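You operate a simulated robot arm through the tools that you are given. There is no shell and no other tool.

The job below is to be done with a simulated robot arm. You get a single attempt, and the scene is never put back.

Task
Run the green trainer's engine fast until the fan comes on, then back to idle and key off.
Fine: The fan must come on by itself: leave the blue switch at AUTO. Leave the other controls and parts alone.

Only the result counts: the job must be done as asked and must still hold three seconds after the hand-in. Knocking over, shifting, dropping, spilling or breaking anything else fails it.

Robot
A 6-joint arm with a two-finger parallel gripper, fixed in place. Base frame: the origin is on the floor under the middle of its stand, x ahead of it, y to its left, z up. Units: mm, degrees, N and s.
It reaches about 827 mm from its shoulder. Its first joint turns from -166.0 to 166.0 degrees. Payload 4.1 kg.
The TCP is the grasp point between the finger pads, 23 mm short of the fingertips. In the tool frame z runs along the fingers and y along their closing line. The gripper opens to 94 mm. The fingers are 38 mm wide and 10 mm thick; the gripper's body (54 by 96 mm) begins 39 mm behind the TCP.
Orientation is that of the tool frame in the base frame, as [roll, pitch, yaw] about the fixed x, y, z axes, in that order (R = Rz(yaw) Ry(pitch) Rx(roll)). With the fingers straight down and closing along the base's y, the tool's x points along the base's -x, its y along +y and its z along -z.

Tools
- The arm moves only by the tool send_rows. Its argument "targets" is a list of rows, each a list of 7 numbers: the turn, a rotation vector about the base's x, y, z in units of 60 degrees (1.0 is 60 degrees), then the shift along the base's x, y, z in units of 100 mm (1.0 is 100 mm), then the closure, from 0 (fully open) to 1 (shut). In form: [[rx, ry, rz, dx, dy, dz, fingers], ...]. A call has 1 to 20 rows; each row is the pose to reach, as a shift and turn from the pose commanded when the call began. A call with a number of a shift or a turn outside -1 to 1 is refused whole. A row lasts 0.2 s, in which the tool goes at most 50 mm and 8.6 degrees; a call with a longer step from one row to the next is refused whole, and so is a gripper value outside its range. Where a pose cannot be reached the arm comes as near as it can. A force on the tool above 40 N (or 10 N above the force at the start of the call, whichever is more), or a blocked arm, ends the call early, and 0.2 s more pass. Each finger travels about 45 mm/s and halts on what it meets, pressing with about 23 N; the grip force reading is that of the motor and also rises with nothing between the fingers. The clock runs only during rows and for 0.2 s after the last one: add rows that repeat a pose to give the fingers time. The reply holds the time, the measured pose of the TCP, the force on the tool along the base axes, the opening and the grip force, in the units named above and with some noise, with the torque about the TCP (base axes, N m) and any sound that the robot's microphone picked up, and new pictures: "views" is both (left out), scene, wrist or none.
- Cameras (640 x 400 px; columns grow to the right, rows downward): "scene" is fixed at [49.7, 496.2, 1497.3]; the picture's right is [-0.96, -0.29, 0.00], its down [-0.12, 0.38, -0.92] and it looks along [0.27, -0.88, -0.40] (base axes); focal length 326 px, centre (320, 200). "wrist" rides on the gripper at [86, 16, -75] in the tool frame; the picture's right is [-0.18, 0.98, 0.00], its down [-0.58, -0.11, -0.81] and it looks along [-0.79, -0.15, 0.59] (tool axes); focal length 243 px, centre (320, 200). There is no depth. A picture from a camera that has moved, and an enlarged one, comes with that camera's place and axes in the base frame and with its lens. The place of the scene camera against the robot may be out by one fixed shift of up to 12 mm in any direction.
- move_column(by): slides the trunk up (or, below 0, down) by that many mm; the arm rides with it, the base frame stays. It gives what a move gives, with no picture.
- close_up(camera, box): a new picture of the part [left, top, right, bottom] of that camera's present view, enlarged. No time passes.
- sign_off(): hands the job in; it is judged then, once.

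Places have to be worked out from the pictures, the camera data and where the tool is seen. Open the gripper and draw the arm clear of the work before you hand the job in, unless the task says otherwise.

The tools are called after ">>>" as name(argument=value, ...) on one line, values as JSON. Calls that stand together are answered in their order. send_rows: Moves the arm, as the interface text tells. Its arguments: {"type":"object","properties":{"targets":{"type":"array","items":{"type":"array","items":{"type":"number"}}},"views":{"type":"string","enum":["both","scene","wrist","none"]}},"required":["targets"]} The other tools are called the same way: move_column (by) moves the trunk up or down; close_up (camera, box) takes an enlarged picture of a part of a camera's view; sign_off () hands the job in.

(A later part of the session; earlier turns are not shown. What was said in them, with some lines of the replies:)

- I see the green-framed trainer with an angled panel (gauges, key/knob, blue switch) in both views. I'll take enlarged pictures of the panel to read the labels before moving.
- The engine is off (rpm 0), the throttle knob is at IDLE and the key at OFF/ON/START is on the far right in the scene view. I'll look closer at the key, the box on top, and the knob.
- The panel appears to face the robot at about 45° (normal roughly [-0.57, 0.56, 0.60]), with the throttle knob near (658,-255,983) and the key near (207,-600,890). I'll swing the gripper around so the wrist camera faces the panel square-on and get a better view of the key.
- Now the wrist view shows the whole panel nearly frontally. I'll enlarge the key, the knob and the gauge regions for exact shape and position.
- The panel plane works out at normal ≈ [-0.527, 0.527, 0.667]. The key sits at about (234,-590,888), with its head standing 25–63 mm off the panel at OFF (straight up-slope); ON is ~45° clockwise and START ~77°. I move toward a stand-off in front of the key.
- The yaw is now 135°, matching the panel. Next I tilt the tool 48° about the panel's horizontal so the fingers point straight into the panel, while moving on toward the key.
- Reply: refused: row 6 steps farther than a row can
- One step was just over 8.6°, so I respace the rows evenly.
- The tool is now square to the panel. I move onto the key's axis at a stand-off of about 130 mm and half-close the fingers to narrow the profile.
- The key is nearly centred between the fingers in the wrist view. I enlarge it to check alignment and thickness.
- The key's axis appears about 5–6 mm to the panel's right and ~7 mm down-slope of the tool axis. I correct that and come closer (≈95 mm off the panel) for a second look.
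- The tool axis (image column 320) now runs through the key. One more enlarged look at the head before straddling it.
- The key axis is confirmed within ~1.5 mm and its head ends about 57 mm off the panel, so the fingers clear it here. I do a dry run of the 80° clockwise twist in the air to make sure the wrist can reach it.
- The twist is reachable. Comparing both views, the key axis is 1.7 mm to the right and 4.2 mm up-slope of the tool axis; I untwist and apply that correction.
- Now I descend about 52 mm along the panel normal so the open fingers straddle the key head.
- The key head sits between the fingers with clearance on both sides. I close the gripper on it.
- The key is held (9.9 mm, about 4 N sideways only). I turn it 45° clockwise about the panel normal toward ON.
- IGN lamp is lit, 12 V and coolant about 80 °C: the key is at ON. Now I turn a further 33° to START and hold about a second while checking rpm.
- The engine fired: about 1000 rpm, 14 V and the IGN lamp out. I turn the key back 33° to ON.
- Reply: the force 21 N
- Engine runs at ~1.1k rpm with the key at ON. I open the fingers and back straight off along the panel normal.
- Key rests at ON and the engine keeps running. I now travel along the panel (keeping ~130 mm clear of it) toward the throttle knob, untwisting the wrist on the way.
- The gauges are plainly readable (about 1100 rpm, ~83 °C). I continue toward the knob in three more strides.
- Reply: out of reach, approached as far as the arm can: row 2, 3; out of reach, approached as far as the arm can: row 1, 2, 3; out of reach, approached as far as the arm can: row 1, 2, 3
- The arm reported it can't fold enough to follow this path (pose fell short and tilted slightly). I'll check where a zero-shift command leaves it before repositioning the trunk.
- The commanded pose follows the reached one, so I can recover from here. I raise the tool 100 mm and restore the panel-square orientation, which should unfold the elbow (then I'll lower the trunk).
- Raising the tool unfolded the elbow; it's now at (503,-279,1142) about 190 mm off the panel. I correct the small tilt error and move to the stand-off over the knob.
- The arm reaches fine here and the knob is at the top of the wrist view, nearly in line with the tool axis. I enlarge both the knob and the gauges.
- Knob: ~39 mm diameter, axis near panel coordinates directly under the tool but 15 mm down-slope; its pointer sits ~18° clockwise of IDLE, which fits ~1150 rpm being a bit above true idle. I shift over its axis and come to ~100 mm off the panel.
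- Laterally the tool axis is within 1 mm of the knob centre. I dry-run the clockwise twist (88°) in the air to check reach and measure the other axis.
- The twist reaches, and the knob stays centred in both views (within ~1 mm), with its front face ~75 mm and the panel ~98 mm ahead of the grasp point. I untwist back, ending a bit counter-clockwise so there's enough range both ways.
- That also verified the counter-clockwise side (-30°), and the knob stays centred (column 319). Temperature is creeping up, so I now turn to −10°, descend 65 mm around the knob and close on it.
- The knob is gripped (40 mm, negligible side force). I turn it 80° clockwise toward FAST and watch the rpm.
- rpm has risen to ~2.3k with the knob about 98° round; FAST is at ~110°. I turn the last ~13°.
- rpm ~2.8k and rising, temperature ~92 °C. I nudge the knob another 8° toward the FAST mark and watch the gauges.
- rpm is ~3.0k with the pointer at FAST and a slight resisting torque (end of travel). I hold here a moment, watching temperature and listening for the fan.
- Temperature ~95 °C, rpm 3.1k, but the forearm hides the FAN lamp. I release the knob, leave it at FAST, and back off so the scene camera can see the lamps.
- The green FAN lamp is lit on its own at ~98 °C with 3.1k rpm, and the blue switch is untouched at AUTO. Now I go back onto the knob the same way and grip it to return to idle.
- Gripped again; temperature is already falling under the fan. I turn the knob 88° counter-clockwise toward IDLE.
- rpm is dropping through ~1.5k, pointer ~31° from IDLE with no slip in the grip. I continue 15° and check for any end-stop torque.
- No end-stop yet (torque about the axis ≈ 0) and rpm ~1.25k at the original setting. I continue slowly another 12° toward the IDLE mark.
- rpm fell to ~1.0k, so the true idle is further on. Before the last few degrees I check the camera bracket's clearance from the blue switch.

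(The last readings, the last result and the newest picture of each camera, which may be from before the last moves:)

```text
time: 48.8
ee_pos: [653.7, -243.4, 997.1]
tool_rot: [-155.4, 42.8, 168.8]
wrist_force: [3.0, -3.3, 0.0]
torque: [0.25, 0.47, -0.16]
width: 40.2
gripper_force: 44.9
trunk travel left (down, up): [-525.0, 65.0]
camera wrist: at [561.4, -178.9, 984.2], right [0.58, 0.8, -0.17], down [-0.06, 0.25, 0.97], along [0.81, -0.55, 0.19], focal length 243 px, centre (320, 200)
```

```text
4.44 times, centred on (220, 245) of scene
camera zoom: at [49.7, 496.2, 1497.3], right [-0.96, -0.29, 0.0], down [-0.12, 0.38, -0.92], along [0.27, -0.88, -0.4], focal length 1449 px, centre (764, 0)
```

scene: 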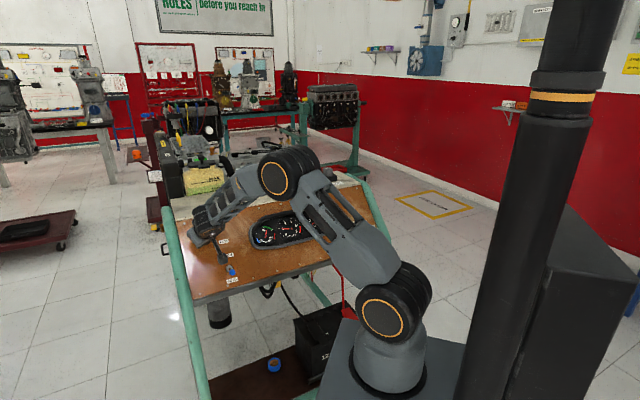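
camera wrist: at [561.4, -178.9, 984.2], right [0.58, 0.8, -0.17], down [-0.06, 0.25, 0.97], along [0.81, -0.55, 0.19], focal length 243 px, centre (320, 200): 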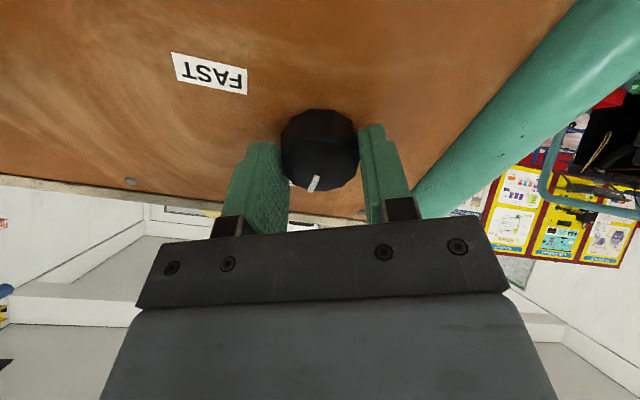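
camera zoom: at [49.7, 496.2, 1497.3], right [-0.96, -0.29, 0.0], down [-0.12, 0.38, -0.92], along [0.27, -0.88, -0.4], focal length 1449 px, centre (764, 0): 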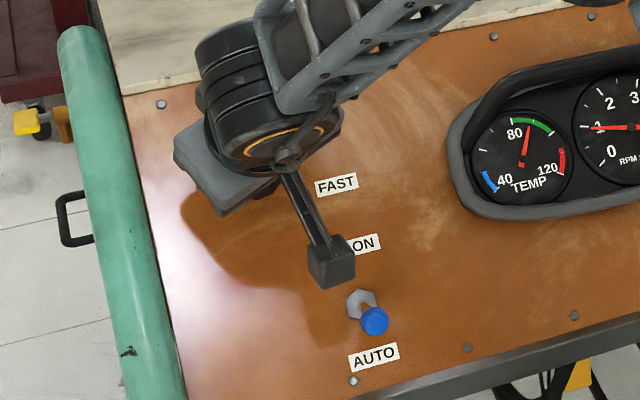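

The camera block is ~80 mm from the switch tip, so there's room. I turn the last ~8° toward IDLE, watching for the stop.

>>> send_rows(targets=[[-0.0176, 0.0176, 0.0222, 0, 0, 0, 1], [-0.0351, 0.0351, 0.0445, 0, 0, 0, 1], [-0.0527, 0.0527, 0.0667, 0, 0, 0, 1], [-0.0703, 0.0703, 0.0889, 0, 0, 0, 1], [-0.0703, 0.0703, 0.0889, 0, 0, 0, 1]], views="both")

>>> close_up(camera="scene", box=[240, 200, 350, 260])

>>> close_up(camera="wrist", box=[220, 60, 420, 220])

```text
time: 50.0
ee_pos: [654.1, -242.9, 996.5]
tool_rot: [-149.3, 39.3, 178.3]
wrist_force: [0.2, -0.4, 2.6]
torque: [0.62, -0.43, -0.69]
width: 40.0
gripper_force: 45.2
trunk travel left (down, up): [-525.0, 65.0]
camera wrist: at [554.5, -188.7, 986.9], right [0.49, 0.83, -0.27], down [-0.01, 0.32, 0.95], along [0.87, -0.46, 0.16], focal length 243 px, centre (320, 200)
```

scene: 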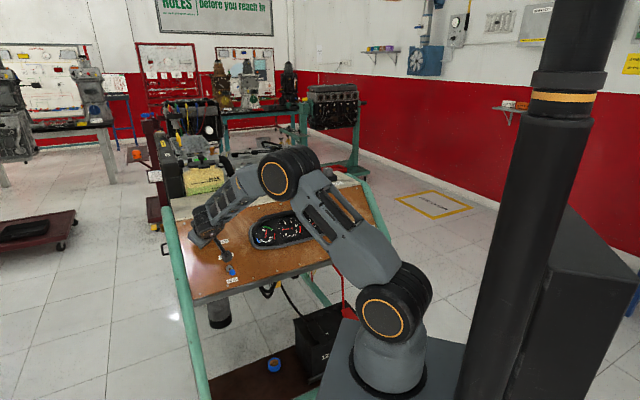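
wrist: 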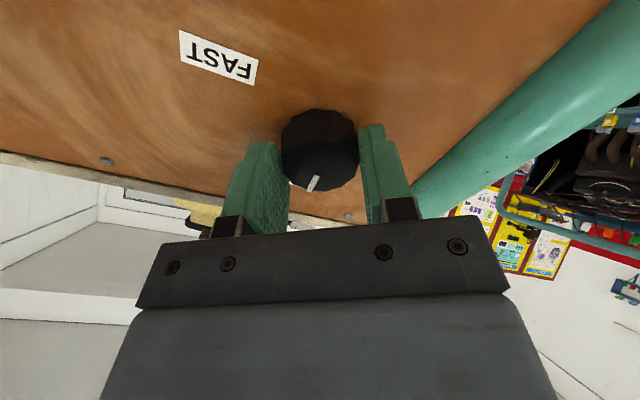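

```text
5.82 times, centred on (295, 230) of scene
camera zoom: at [49.7, 496.2, 1497.3], right [-0.96, -0.29, 0.0], down [-0.12, 0.38, -0.92], along [0.27, -0.88, -0.4], focal length 1897 px, centre (466, 26)
```

zoom: 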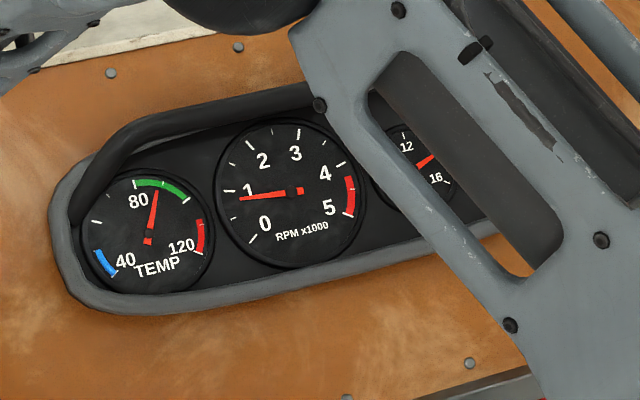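

```text
2.50 times, centred on (320, 140) of wrist
camera zoom: at [554.5, -188.7, 986.9], right [0.49, 0.83, -0.27], down [-0.01, 0.32, 0.95], along [0.87, -0.46, 0.16], focal length 606 px, centre (320, 350)
```

zoom: 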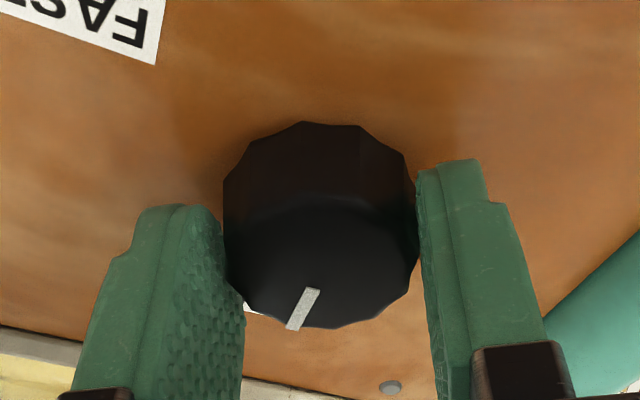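

Idle is ~0.9k rpm and the torque about the axis is now ~1 N·m: the knob is on its IDLE stop. I release it and back off along the normal.

>>> send_rows(targets=[[0, 0, 0, 0, 0, 0, 0.6], [0, 0, 0, 0, 0, 0, 0.3], [0, 0, 0, 0, 0, 0, 0.3], [0, 0, 0, -0.11, 0.11, 0.139, 0.3], [0, 0, 0, -0.23, 0.23, 0.29, 0.3], [0, 0, 0, -0.37, 0.37, 0.5, 0.3], [0, 0, 0, -0.5, 0.5, 0.8, 0.3]], views="both")

>>> close_up(camera="scene", box=[240, 200, 350, 260])

>>> close_up(camera="wrist", box=[220, 0, 420, 140])

```text
time: 51.6
ee_pos: [604.4, -193.2, 1075.8]
tool_rot: [-149.3, 39.1, 178.3]
wrist_force: [-0.8, -0.3, -0.7]
torque: [0.03, 0.0, 0.01]
width: 65.5
gripper_force: 0.0
trunk travel left (down, up): [-525.0, 65.0]
camera wrist: at [504.1, -138.3, 1066.0], right [0.48, 0.83, -0.27], down [-0.01, 0.32, 0.95], along [0.87, -0.46, 0.16], focal length 243 px, centre (320, 200)
```

scene: 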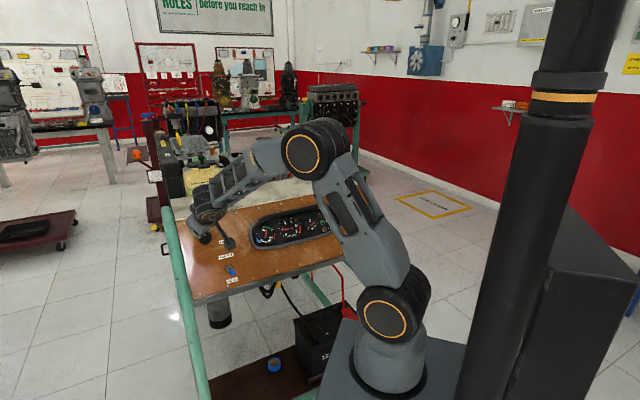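
wrist: 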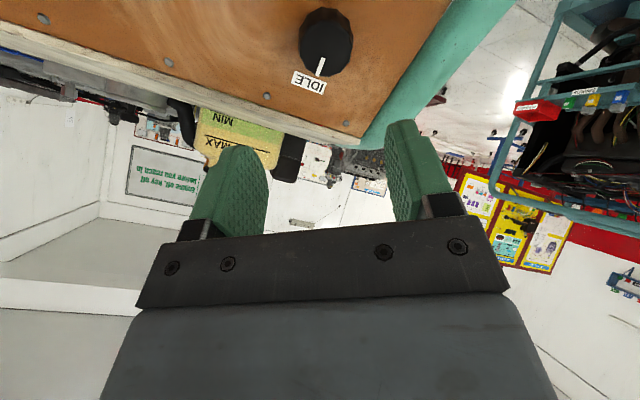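

```text
5.82 times, centred on (295, 230) of scene
camera zoom: at [49.7, 496.2, 1497.3], right [-0.96, -0.29, 0.0], down [-0.12, 0.38, -0.92], along [0.27, -0.88, -0.4], focal length 1897 px, centre (466, 26)
```

zoom: 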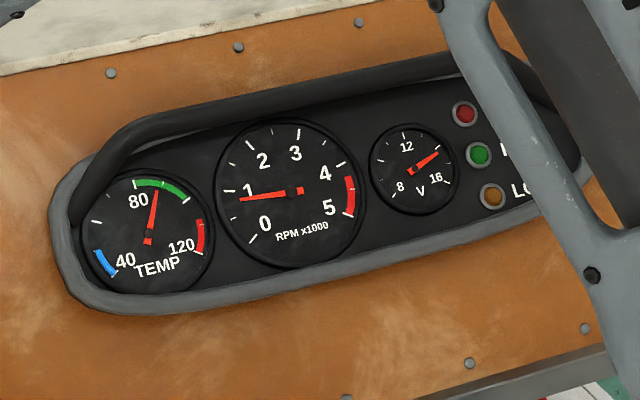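

```text
2.86 times, centred on (320, 70) of wrist
camera zoom: at [504.1, -138.3, 1066.0], right [0.48, 0.83, -0.27], down [-0.01, 0.32, 0.95], along [0.87, -0.46, 0.16], focal length 693 px, centre (320, 571)
```

zoom: 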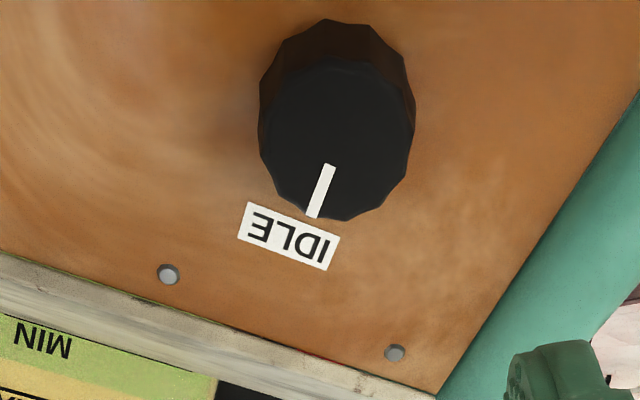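

Idle ~0.9k rpm, pointer squarely on IDLE; coolant is back to ~88 °C and the fan has cycled off normally. Now I travel back to the key on a higher arc to avoid the folding limit, twisting the gripper to the key's ON angle on the way.

>>> send_rows(targets=[[0.0703, -0.0703, -0.0889, -0.2, -0.17, 0.13, 0.4], [0.1406, -0.1406, -0.1778, -0.4, -0.34, 0.26, 0.5], [0.2109, -0.2109, -0.2667, -0.6, -0.51, 0.39, 0.5], [0.2812, -0.2812, -0.3556, -0.8, -0.68, 0.52, 0.5], [0.3515, -0.3515, -0.4445, -1, -0.86, 0.66, 0.5]], views="none")

>>> send_rows(targets=[[0.065, -0.065, -0.082, -0.18, -0.12, 0, 0.5], [0.13, -0.13, -0.1645, -0.36, -0.24, 0, 0.5], [0.195, -0.195, -0.2467, -0.54, -0.36, 0, 0.5], [0.26, -0.26, -0.329, -0.72, -0.48, 0, 0.5], [0.325, -0.325, -0.411, -0.9, -0.6, 0, 0.5]], views="none")

>>> send_rows(targets=[[0, 0, 0, -0.3, -0.2, -0.15, 0.5], [0, 0, 0, -0.6, -0.4, -0.3, 0.5], [0, 0, 0, -0.9, -0.6, -0.5, 0.5]], views="both")

```text
time: 52.8
ee_pos: [500.5, -279.2, 1142.1]
tool_rot: [171.1, 47.5, 123.1]
wrist_force: [0.4, -0.3, -0.2]
torque: [0.01, -0.03, 0.0]
width: 46.9
gripper_force: 0.1
trunk travel left (down, up): [-525.0, 65.0]
```

```text
time: 54.0
ee_pos: [417.2, -334.7, 1138.4]
tool_rot: [141.7, 32.2, 78.3]
wrist_force: [0.7, 0.5, 0.5]
torque: [0.0, 0.04, 0.0]
width: 46.9
gripper_force: 0.0
out of reach, approached as far as the arm can: row 5
trunk travel left (down, up): [-525.0, 65.0]
```

```text
time: 54.8
ee_pos: [330.1, -396.2, 1089.9]
tool_rot: [139.1, 29.6, 74.8]
wrist_force: [-1.0, 1.6, -1.9]
torque: [-0.2, -0.06, 0.08]
width: 47.0
gripper_force: 0.0
out of reach, approached as far as the arm can: row 1, 2
trunk travel left (down, up): [-525.0, 65.0]
camera wrist: at [324.2, -282.5, 1106.7], right [0.76, -0.04, 0.65], down [-0.65, -0.07, 0.76], along [0.01, -1.0, -0.08], focal length 243 px, centre (320, 200)
```

scene: 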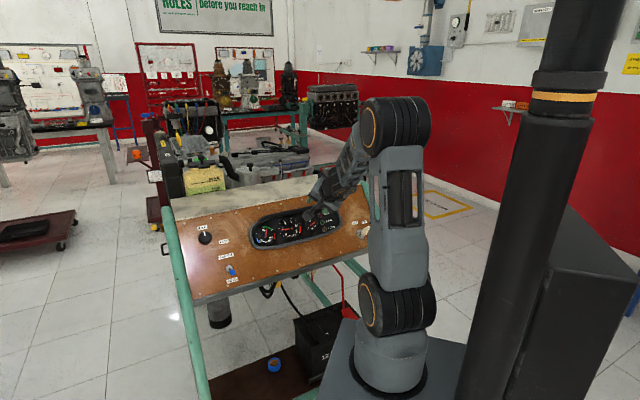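
wrist: 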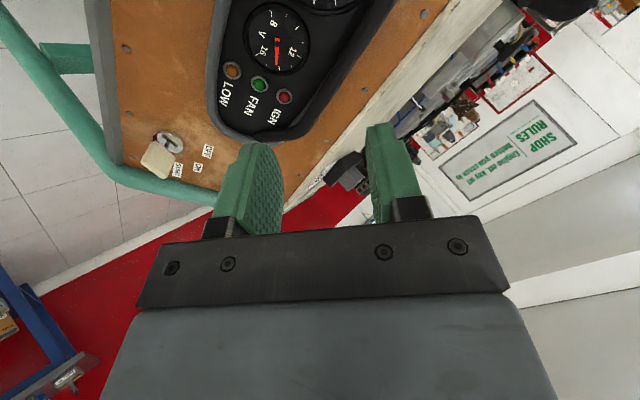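

I got past the tight spot with only a slight orientation deviation, which I'll correct. I continue on to the stand-off above the key.

>>> send_rows(targets=[[0, 0, 0, -0.28, -0.22, -0.19, 0.5], [0, 0, 0, -0.57, -0.44, -0.38, 0.5], [0, 0, 0, -0.85, -0.66, -0.57, 0.5], [0, 0, 0, -0.85, -0.66, -0.57, 0.5]], views="none")

>>> send_rows(targets=[[0, 0, 0, -0.3, -0.2, -0.19, 0.5], [0, 0, 0, -0.6, -0.41, -0.38, 0.5], [0, 0, 0, -0.9, -0.62, -0.57, 0.5], [0, 0, 0, -0.9, -0.62, -0.57, 0.5]], views="both")

```text
time: 55.8
ee_pos: [242.7, -459.7, 1030.4]
tool_rot: [141.7, 31.8, 78.8]
wrist_force: [0.0, 0.1, 0.2]
torque: [0.02, 0.01, -0.02]
width: 47.2
gripper_force: 0.1
trunk travel left (down, up): [-525.0, 65.0]
```

```text
time: 56.8
ee_pos: [151.7, -519.7, 974.0]
tool_rot: [141.7, 31.8, 78.8]
wrist_force: [-0.3, -0.8, -0.2]
torque: [-0.03, -0.02, 0.02]
width: 46.9
gripper_force: 0.1
trunk travel left (down, up): [-525.0, 65.0]
camera wrist: at [142.2, -406.2, 987.9], right [0.79, 0.01, 0.61], down [-0.61, -0.08, 0.79], along [0.06, -1.0, -0.05], focal length 243 px, centre (320, 200)
```

scene: 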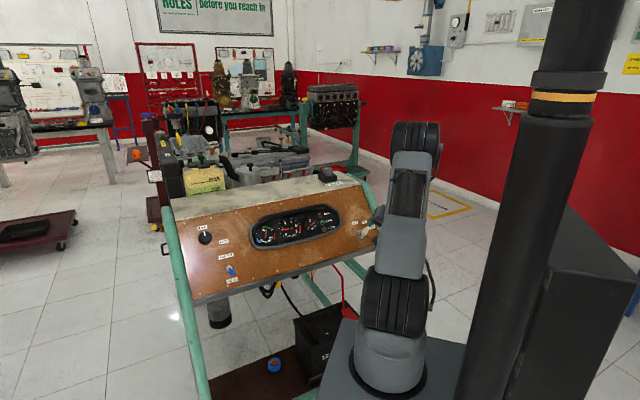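
wrist: 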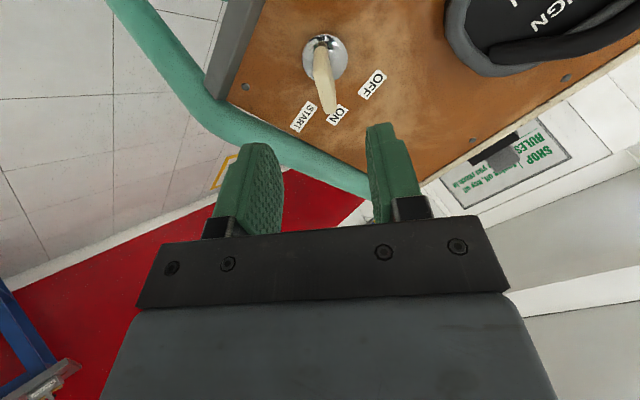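

Orientation is exactly back at the key's ON angle; position is ~5 mm off the earlier retreat point. I correct that and descend around the key head with open fingers.

>>> send_rows(targets=[[0, 0, 0, 0.035, -0.043, 0.017, 0.5], [0, 0, 0, 0.16, -0.168, -0.14, 0.5], [0, 0, 0, 0.285, -0.293, -0.298, 0.5], [0, 0, 0, 0.41, -0.418, -0.455, 0.5], [0, 0, 0, 0.535, -0.543, -0.613, 0.5], [0, 0, 0, 0.535, -0.543, -0.613, 0.5]], views="both")

>>> close_up(camera="wrist", box=[220, 60, 420, 240])

```text
time: 58.2
ee_pos: [205.2, -578.1, 912.3]
tool_rot: [141.7, 31.8, 78.8]
wrist_force: [0.0, 0.3, -0.2]
torque: [0.01, 0.0, -0.01]
width: 47.3
gripper_force: 0.1
trunk travel left (down, up): [-525.0, 65.0]
camera wrist: at [196.2, -463.4, 926.9], right [0.79, 0.01, 0.61], down [-0.61, -0.08, 0.79], along [0.06, -1.0, -0.05], focal length 243 px, centre (320, 200)
```

scene: 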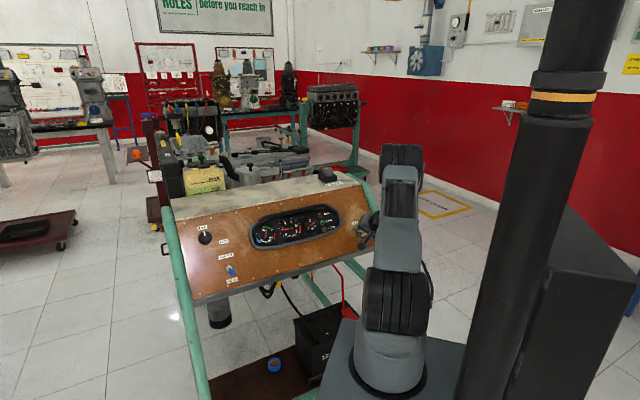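
wrist: 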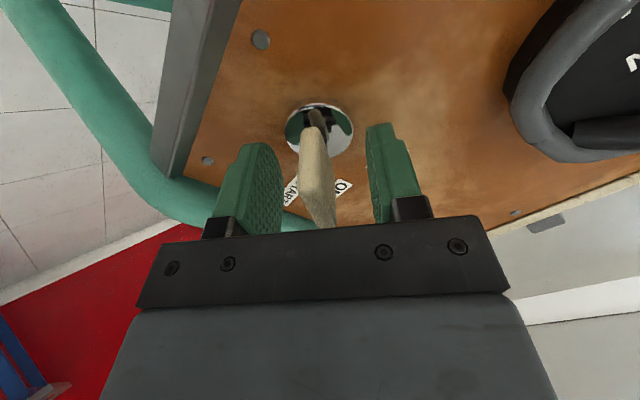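

```text
2.22 times, centred on (320, 150) of wrist
camera zoom: at [196.2, -463.4, 926.9], right [0.79, 0.01, 0.61], down [-0.61, -0.08, 0.79], along [0.06, -1.0, -0.05], focal length 539 px, centre (320, 311)
```

zoom: 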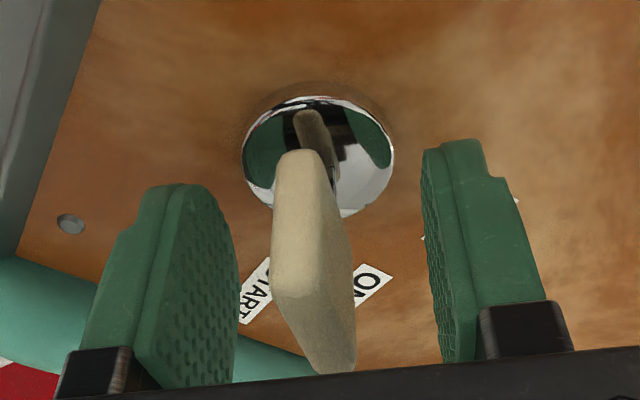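

The key head is centred between the fingers (lock at column ~319). I close on it.

>>> send_rows(targets=[[0, 0, 0, 0, 0, 0, 0.7], [0, 0, 0, 0, 0, 0, 0.85], [0, 0, 0, 0, 0, 0, 1], [0, 0, 0, 0, 0, 0, 1], [0, 0, 0, 0, 0, 0, 1]], views="wrist")

>>> close_up(camera="scene", box=[235, 195, 385, 265])

```text
time: 59.4
ee_pos: [207.2, -577.5, 912.6]
tool_rot: [141.7, 31.9, 78.8]
wrist_force: [2.5, -0.1, 1.9]
torque: [0.19, 0.82, -0.46]
width: 10.2
gripper_force: 44.9
trunk travel left (down, up): [-525.0, 65.0]
camera wrist: at [196.1, -463.2, 927.1], right [0.79, 0.01, 0.61], down [-0.61, -0.08, 0.79], along [0.06, -1.0, -0.05], focal length 243 px, centre (320, 200)
```

wrist: 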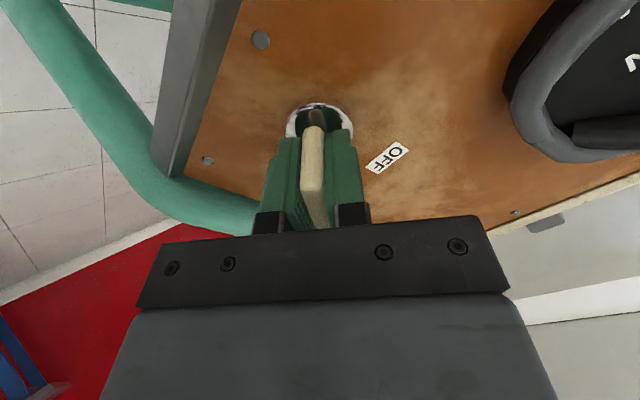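

```text
4.27 times, centred on (310, 230) of scene
camera zoom: at [49.7, 496.2, 1497.3], right [-0.96, -0.29, 0.0], down [-0.12, 0.38, -0.92], along [0.27, -0.88, -0.4], focal length 1391 px, centre (363, 72)
```

zoom: 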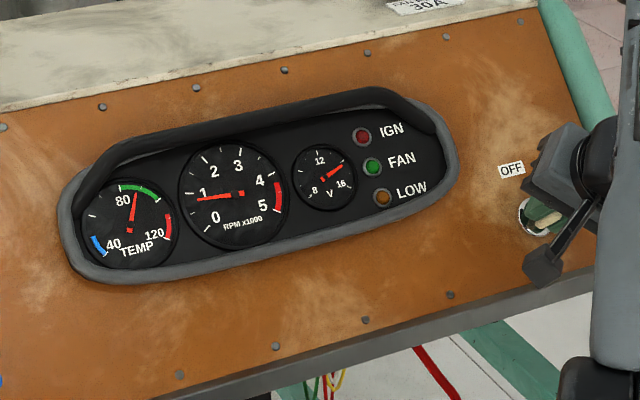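

The key is held with the engine at idle (~0.9k rpm). I turn it 46° counter-clockwise to OFF.

>>> send_rows(targets=[[-0.067, 0.067, 0.085, 0, 0, 0, 1], [-0.134, 0.134, 0.17, 0, 0, 0, 1], [-0.201, 0.201, 0.255, 0, 0, 0, 1], [-0.268, 0.268, 0.34, 0, 0, 0, 1], [-0.335, 0.335, 0.425, 0, 0, 0, 1], [-0.403, 0.403, 0.511, 0, 0, 0, 1], [-0.403, 0.403, 0.511, 0, 0, 0, 1]], views="both")

>>> close_up(camera="scene", box=[235, 195, 385, 265])

```text
time: 61.0
ee_pos: [208.3, -576.5, 914.8]
tool_rot: [-178.9, 48.1, 136.6]
wrist_force: [15.3, 0.0, -2.7]
torque: [0.7, 0.51, -1.4]
width: 9.7
gripper_force: 44.7
trunk travel left (down, up): [-525.0, 65.0]
camera wrist: at [139.8, -485.5, 900.5], right [0.77, 0.62, 0.12], down [-0.22, 0.08, 0.97], along [0.59, -0.78, 0.2], focal length 243 px, centre (320, 200)
```

scene: 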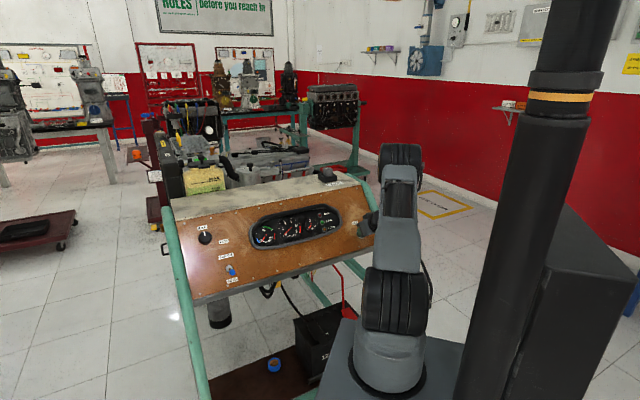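
wrist: 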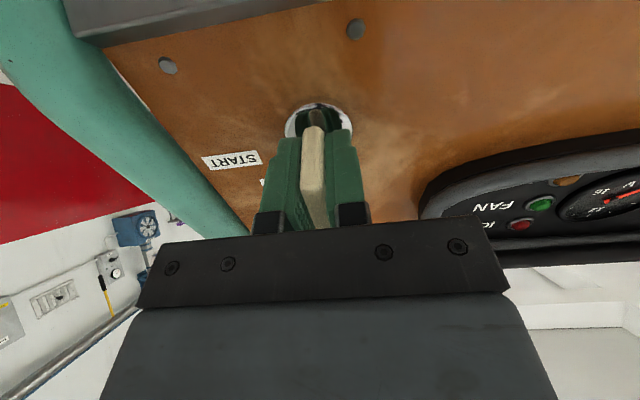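

```text
4.27 times, centred on (310, 230) of scene
camera zoom: at [49.7, 496.2, 1497.3], right [-0.96, -0.29, 0.0], down [-0.12, 0.38, -0.92], along [0.27, -0.88, -0.4], focal length 1391 px, centre (363, 72)
```

zoom: 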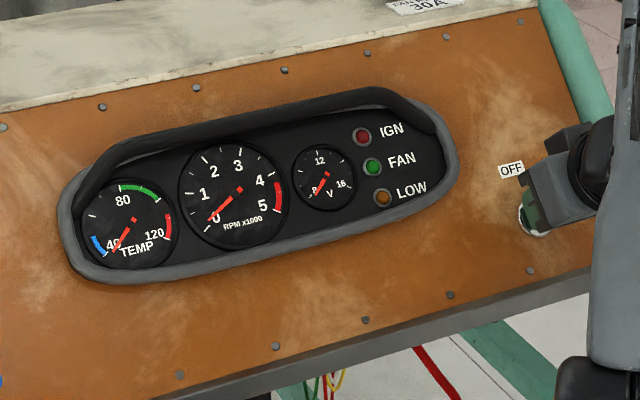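

Engine dying to 0 rpm, gauges dead and the key is against its OFF stop. I open the fingers and withdraw straight off the panel.

>>> send_rows(targets=[[0, 0, 0, 0, 0, 0, 0.8], [0, 0, 0, 0, 0, 0, 0.6], [0, 0, 0, 0, 0, 0, 0.5], [0, 0, 0, 0, 0, 0, 0.5], [0, 0, 0, -0.1, 0.1, 0.127, 0.5], [0, 0, 0, -0.2, 0.2, 0.253, 0.5], [0, 0, 0, -0.32, 0.32, 0.405, 0.5], [0, 0, 0, -0.5, 0.5, 0.63, 0.5]], views="both")

>>> close_up(camera="scene", box=[235, 195, 385, 265])

>>> close_up(camera="wrist", box=[220, 0, 380, 125])

```text
time: 62.8
ee_pos: [156.6, -527.3, 977.1]
tool_rot: [-179.0, 48.1, 136.5]
wrist_force: [-0.9, 0.5, 0.1]
torque: [-0.01, -0.04, 0.01]
width: 46.8
gripper_force: 0.1
trunk travel left (down, up): [-525.0, 65.0]
camera wrist: at [88.4, -436.1, 962.8], right [0.78, 0.62, 0.13], down [-0.22, 0.08, 0.97], along [0.59, -0.78, 0.2], focal length 243 px, centre (320, 200)
```

scene: 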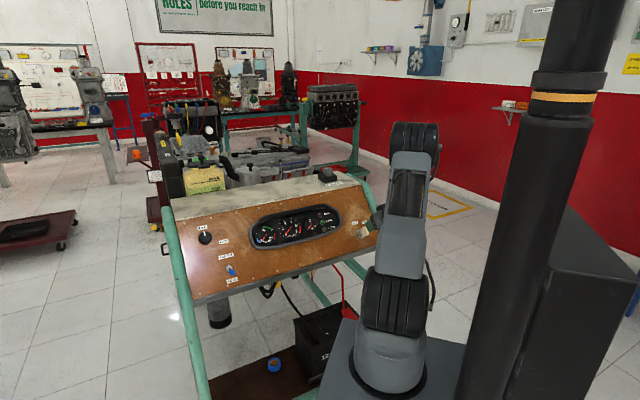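
wrist: 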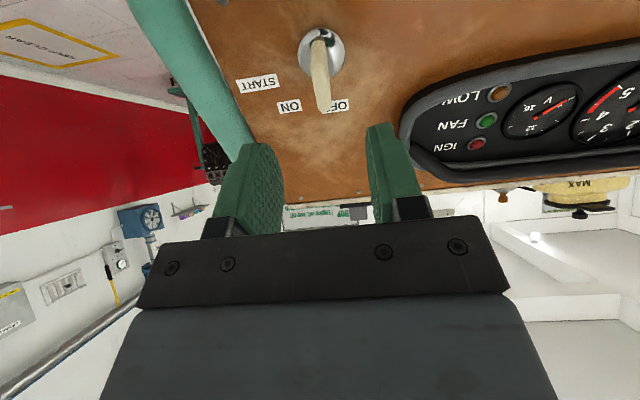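

```text
4.27 times, centred on (310, 230) of scene
camera zoom: at [49.7, 496.2, 1497.3], right [-0.96, -0.29, 0.0], down [-0.12, 0.38, -0.92], along [0.27, -0.88, -0.4], focal length 1391 px, centre (363, 72)
```

zoom: 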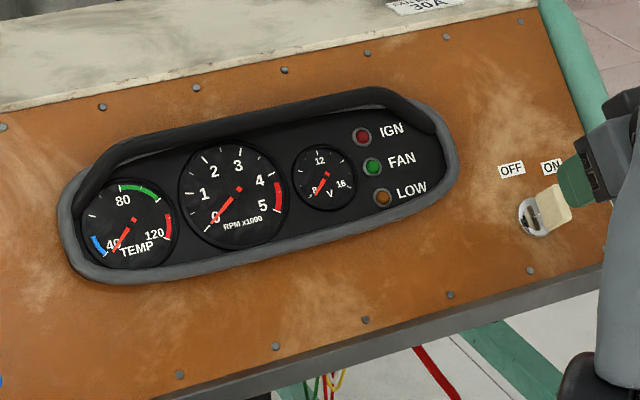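

```text
3.20 times, centred on (300, 62) of wrist
camera zoom: at [88.4, -436.1, 962.8], right [0.78, 0.62, 0.13], down [-0.22, 0.08, 0.97], along [0.59, -0.78, 0.2], focal length 776 px, centre (384, 640)
```

zoom: 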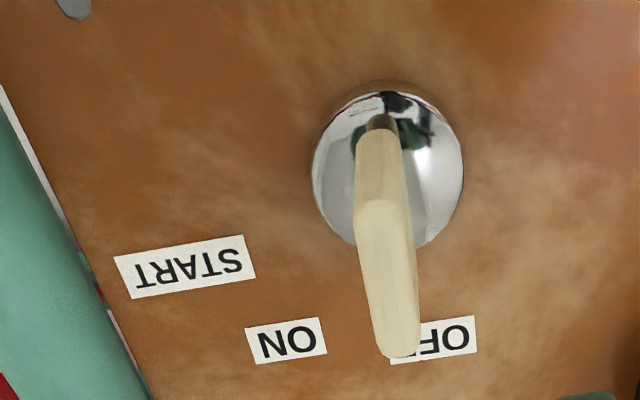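

Key back at OFF, rpm 0, lamps out. I draw the arm further clear, open the gripper fully and check the knob and the blue switch.

>>> send_rows(targets=[[0, 0, 0, 0.1, 0.2, 0.28, 0.3], [0, 0, 0, 0.22, 0.42, 0.58, 0.1], [0, 0, 0, 0.35, 0.63, 0.88, 0], [0, 0, 0, 0.35, 0.63, 0.88, 0], [0, 0, 0, 0.35, 0.63, 0.88, 0]], views="both")

>>> close_up(camera="scene", box=[180, 215, 260, 290])

>>> close_up(camera="scene", box=[235, 195, 385, 265])

```text
time: 64.0
ee_pos: [191.8, -463.2, 1063.7]
tool_rot: [-179.0, 48.0, 136.5]
wrist_force: [0.8, -0.2, 0.0]
torque: [0.0, 0.02, -0.01]
width: 93.6
gripper_force: 0.0
trunk travel left (down, up): [-525.0, 65.0]
camera wrist: at [123.5, -372.8, 1050.2], right [0.78, 0.62, 0.13], down [-0.22, 0.08, 0.97], along [0.59, -0.78, 0.2], focal length 243 px, centre (320, 200)
```

scene: 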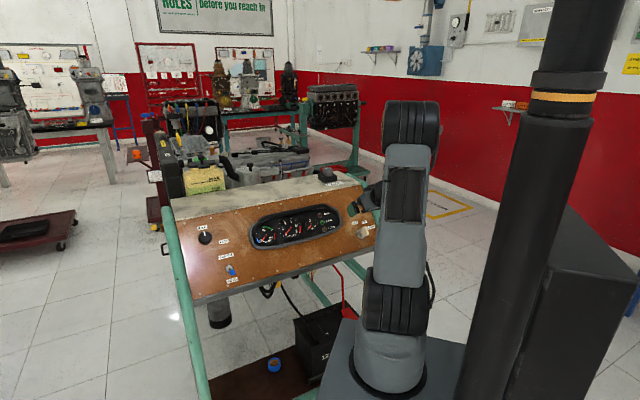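
wrist: 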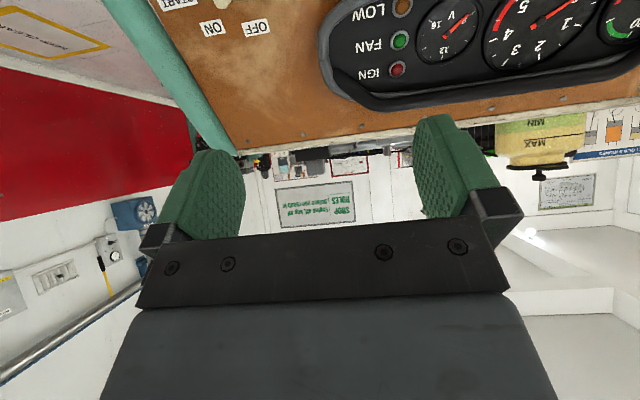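

```text
5.33 times, centred on (220, 252) of scene
camera zoom: at [49.7, 496.2, 1497.3], right [-0.96, -0.29, 0.0], down [-0.12, 0.38, -0.92], along [0.27, -0.88, -0.4], focal length 1738 px, centre (853, -80)
```

zoom: 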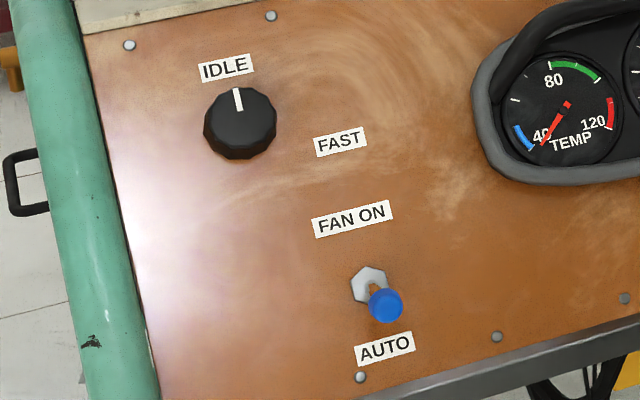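

```text
4.27 times, centred on (310, 230) of scene
camera zoom: at [49.7, 496.2, 1497.3], right [-0.96, -0.29, 0.0], down [-0.12, 0.38, -0.92], along [0.27, -0.88, -0.4], focal length 1391 px, centre (363, 72)
```

zoom: 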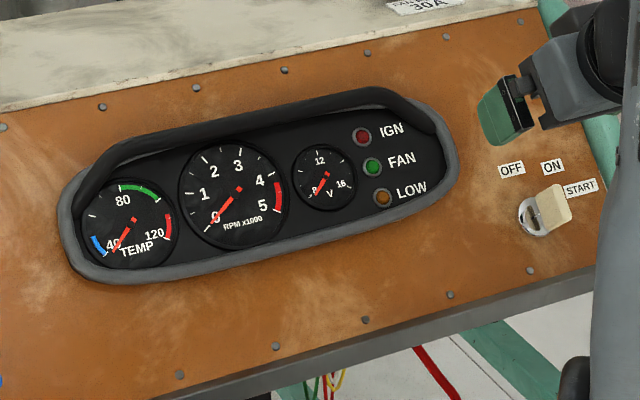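

The knob points at IDLE, the blue switch is still at AUTO, the key is at OFF with the engine stopped, and the gripper is open and clear of the panel. I hand the job in.

>>> sign_off()

```text
The job is handed in.
```

I ran the green trainer fast until its fan came on by itself, then brought it back to idle and turned the key off. The job is handed in, but I have no word on the judging.

- **Fast run:** I started the engine with the key and turned the throttle to FAST. It held about 3,100 rpm, and the green FAN lamp was lit when I checked at roughly 98 °C.
- **Blue switch:** it stayed at AUTO throughout; I never touched it.
- **Idle:** the throttle is against its IDLE stop, where the engine ran at about 900 rpm. It had started slightly above that, about 18° towards FAST. The FAN lamp had gone out by the time I let go of the knob, with the coolant down to about 88 °C.
- **Key off:** the key is at OFF, the engine is at 0 rpm and the lamps are out.
- **Arm:** the gripper is open and clear of the panel. In the last pictures nothing else looked moved.
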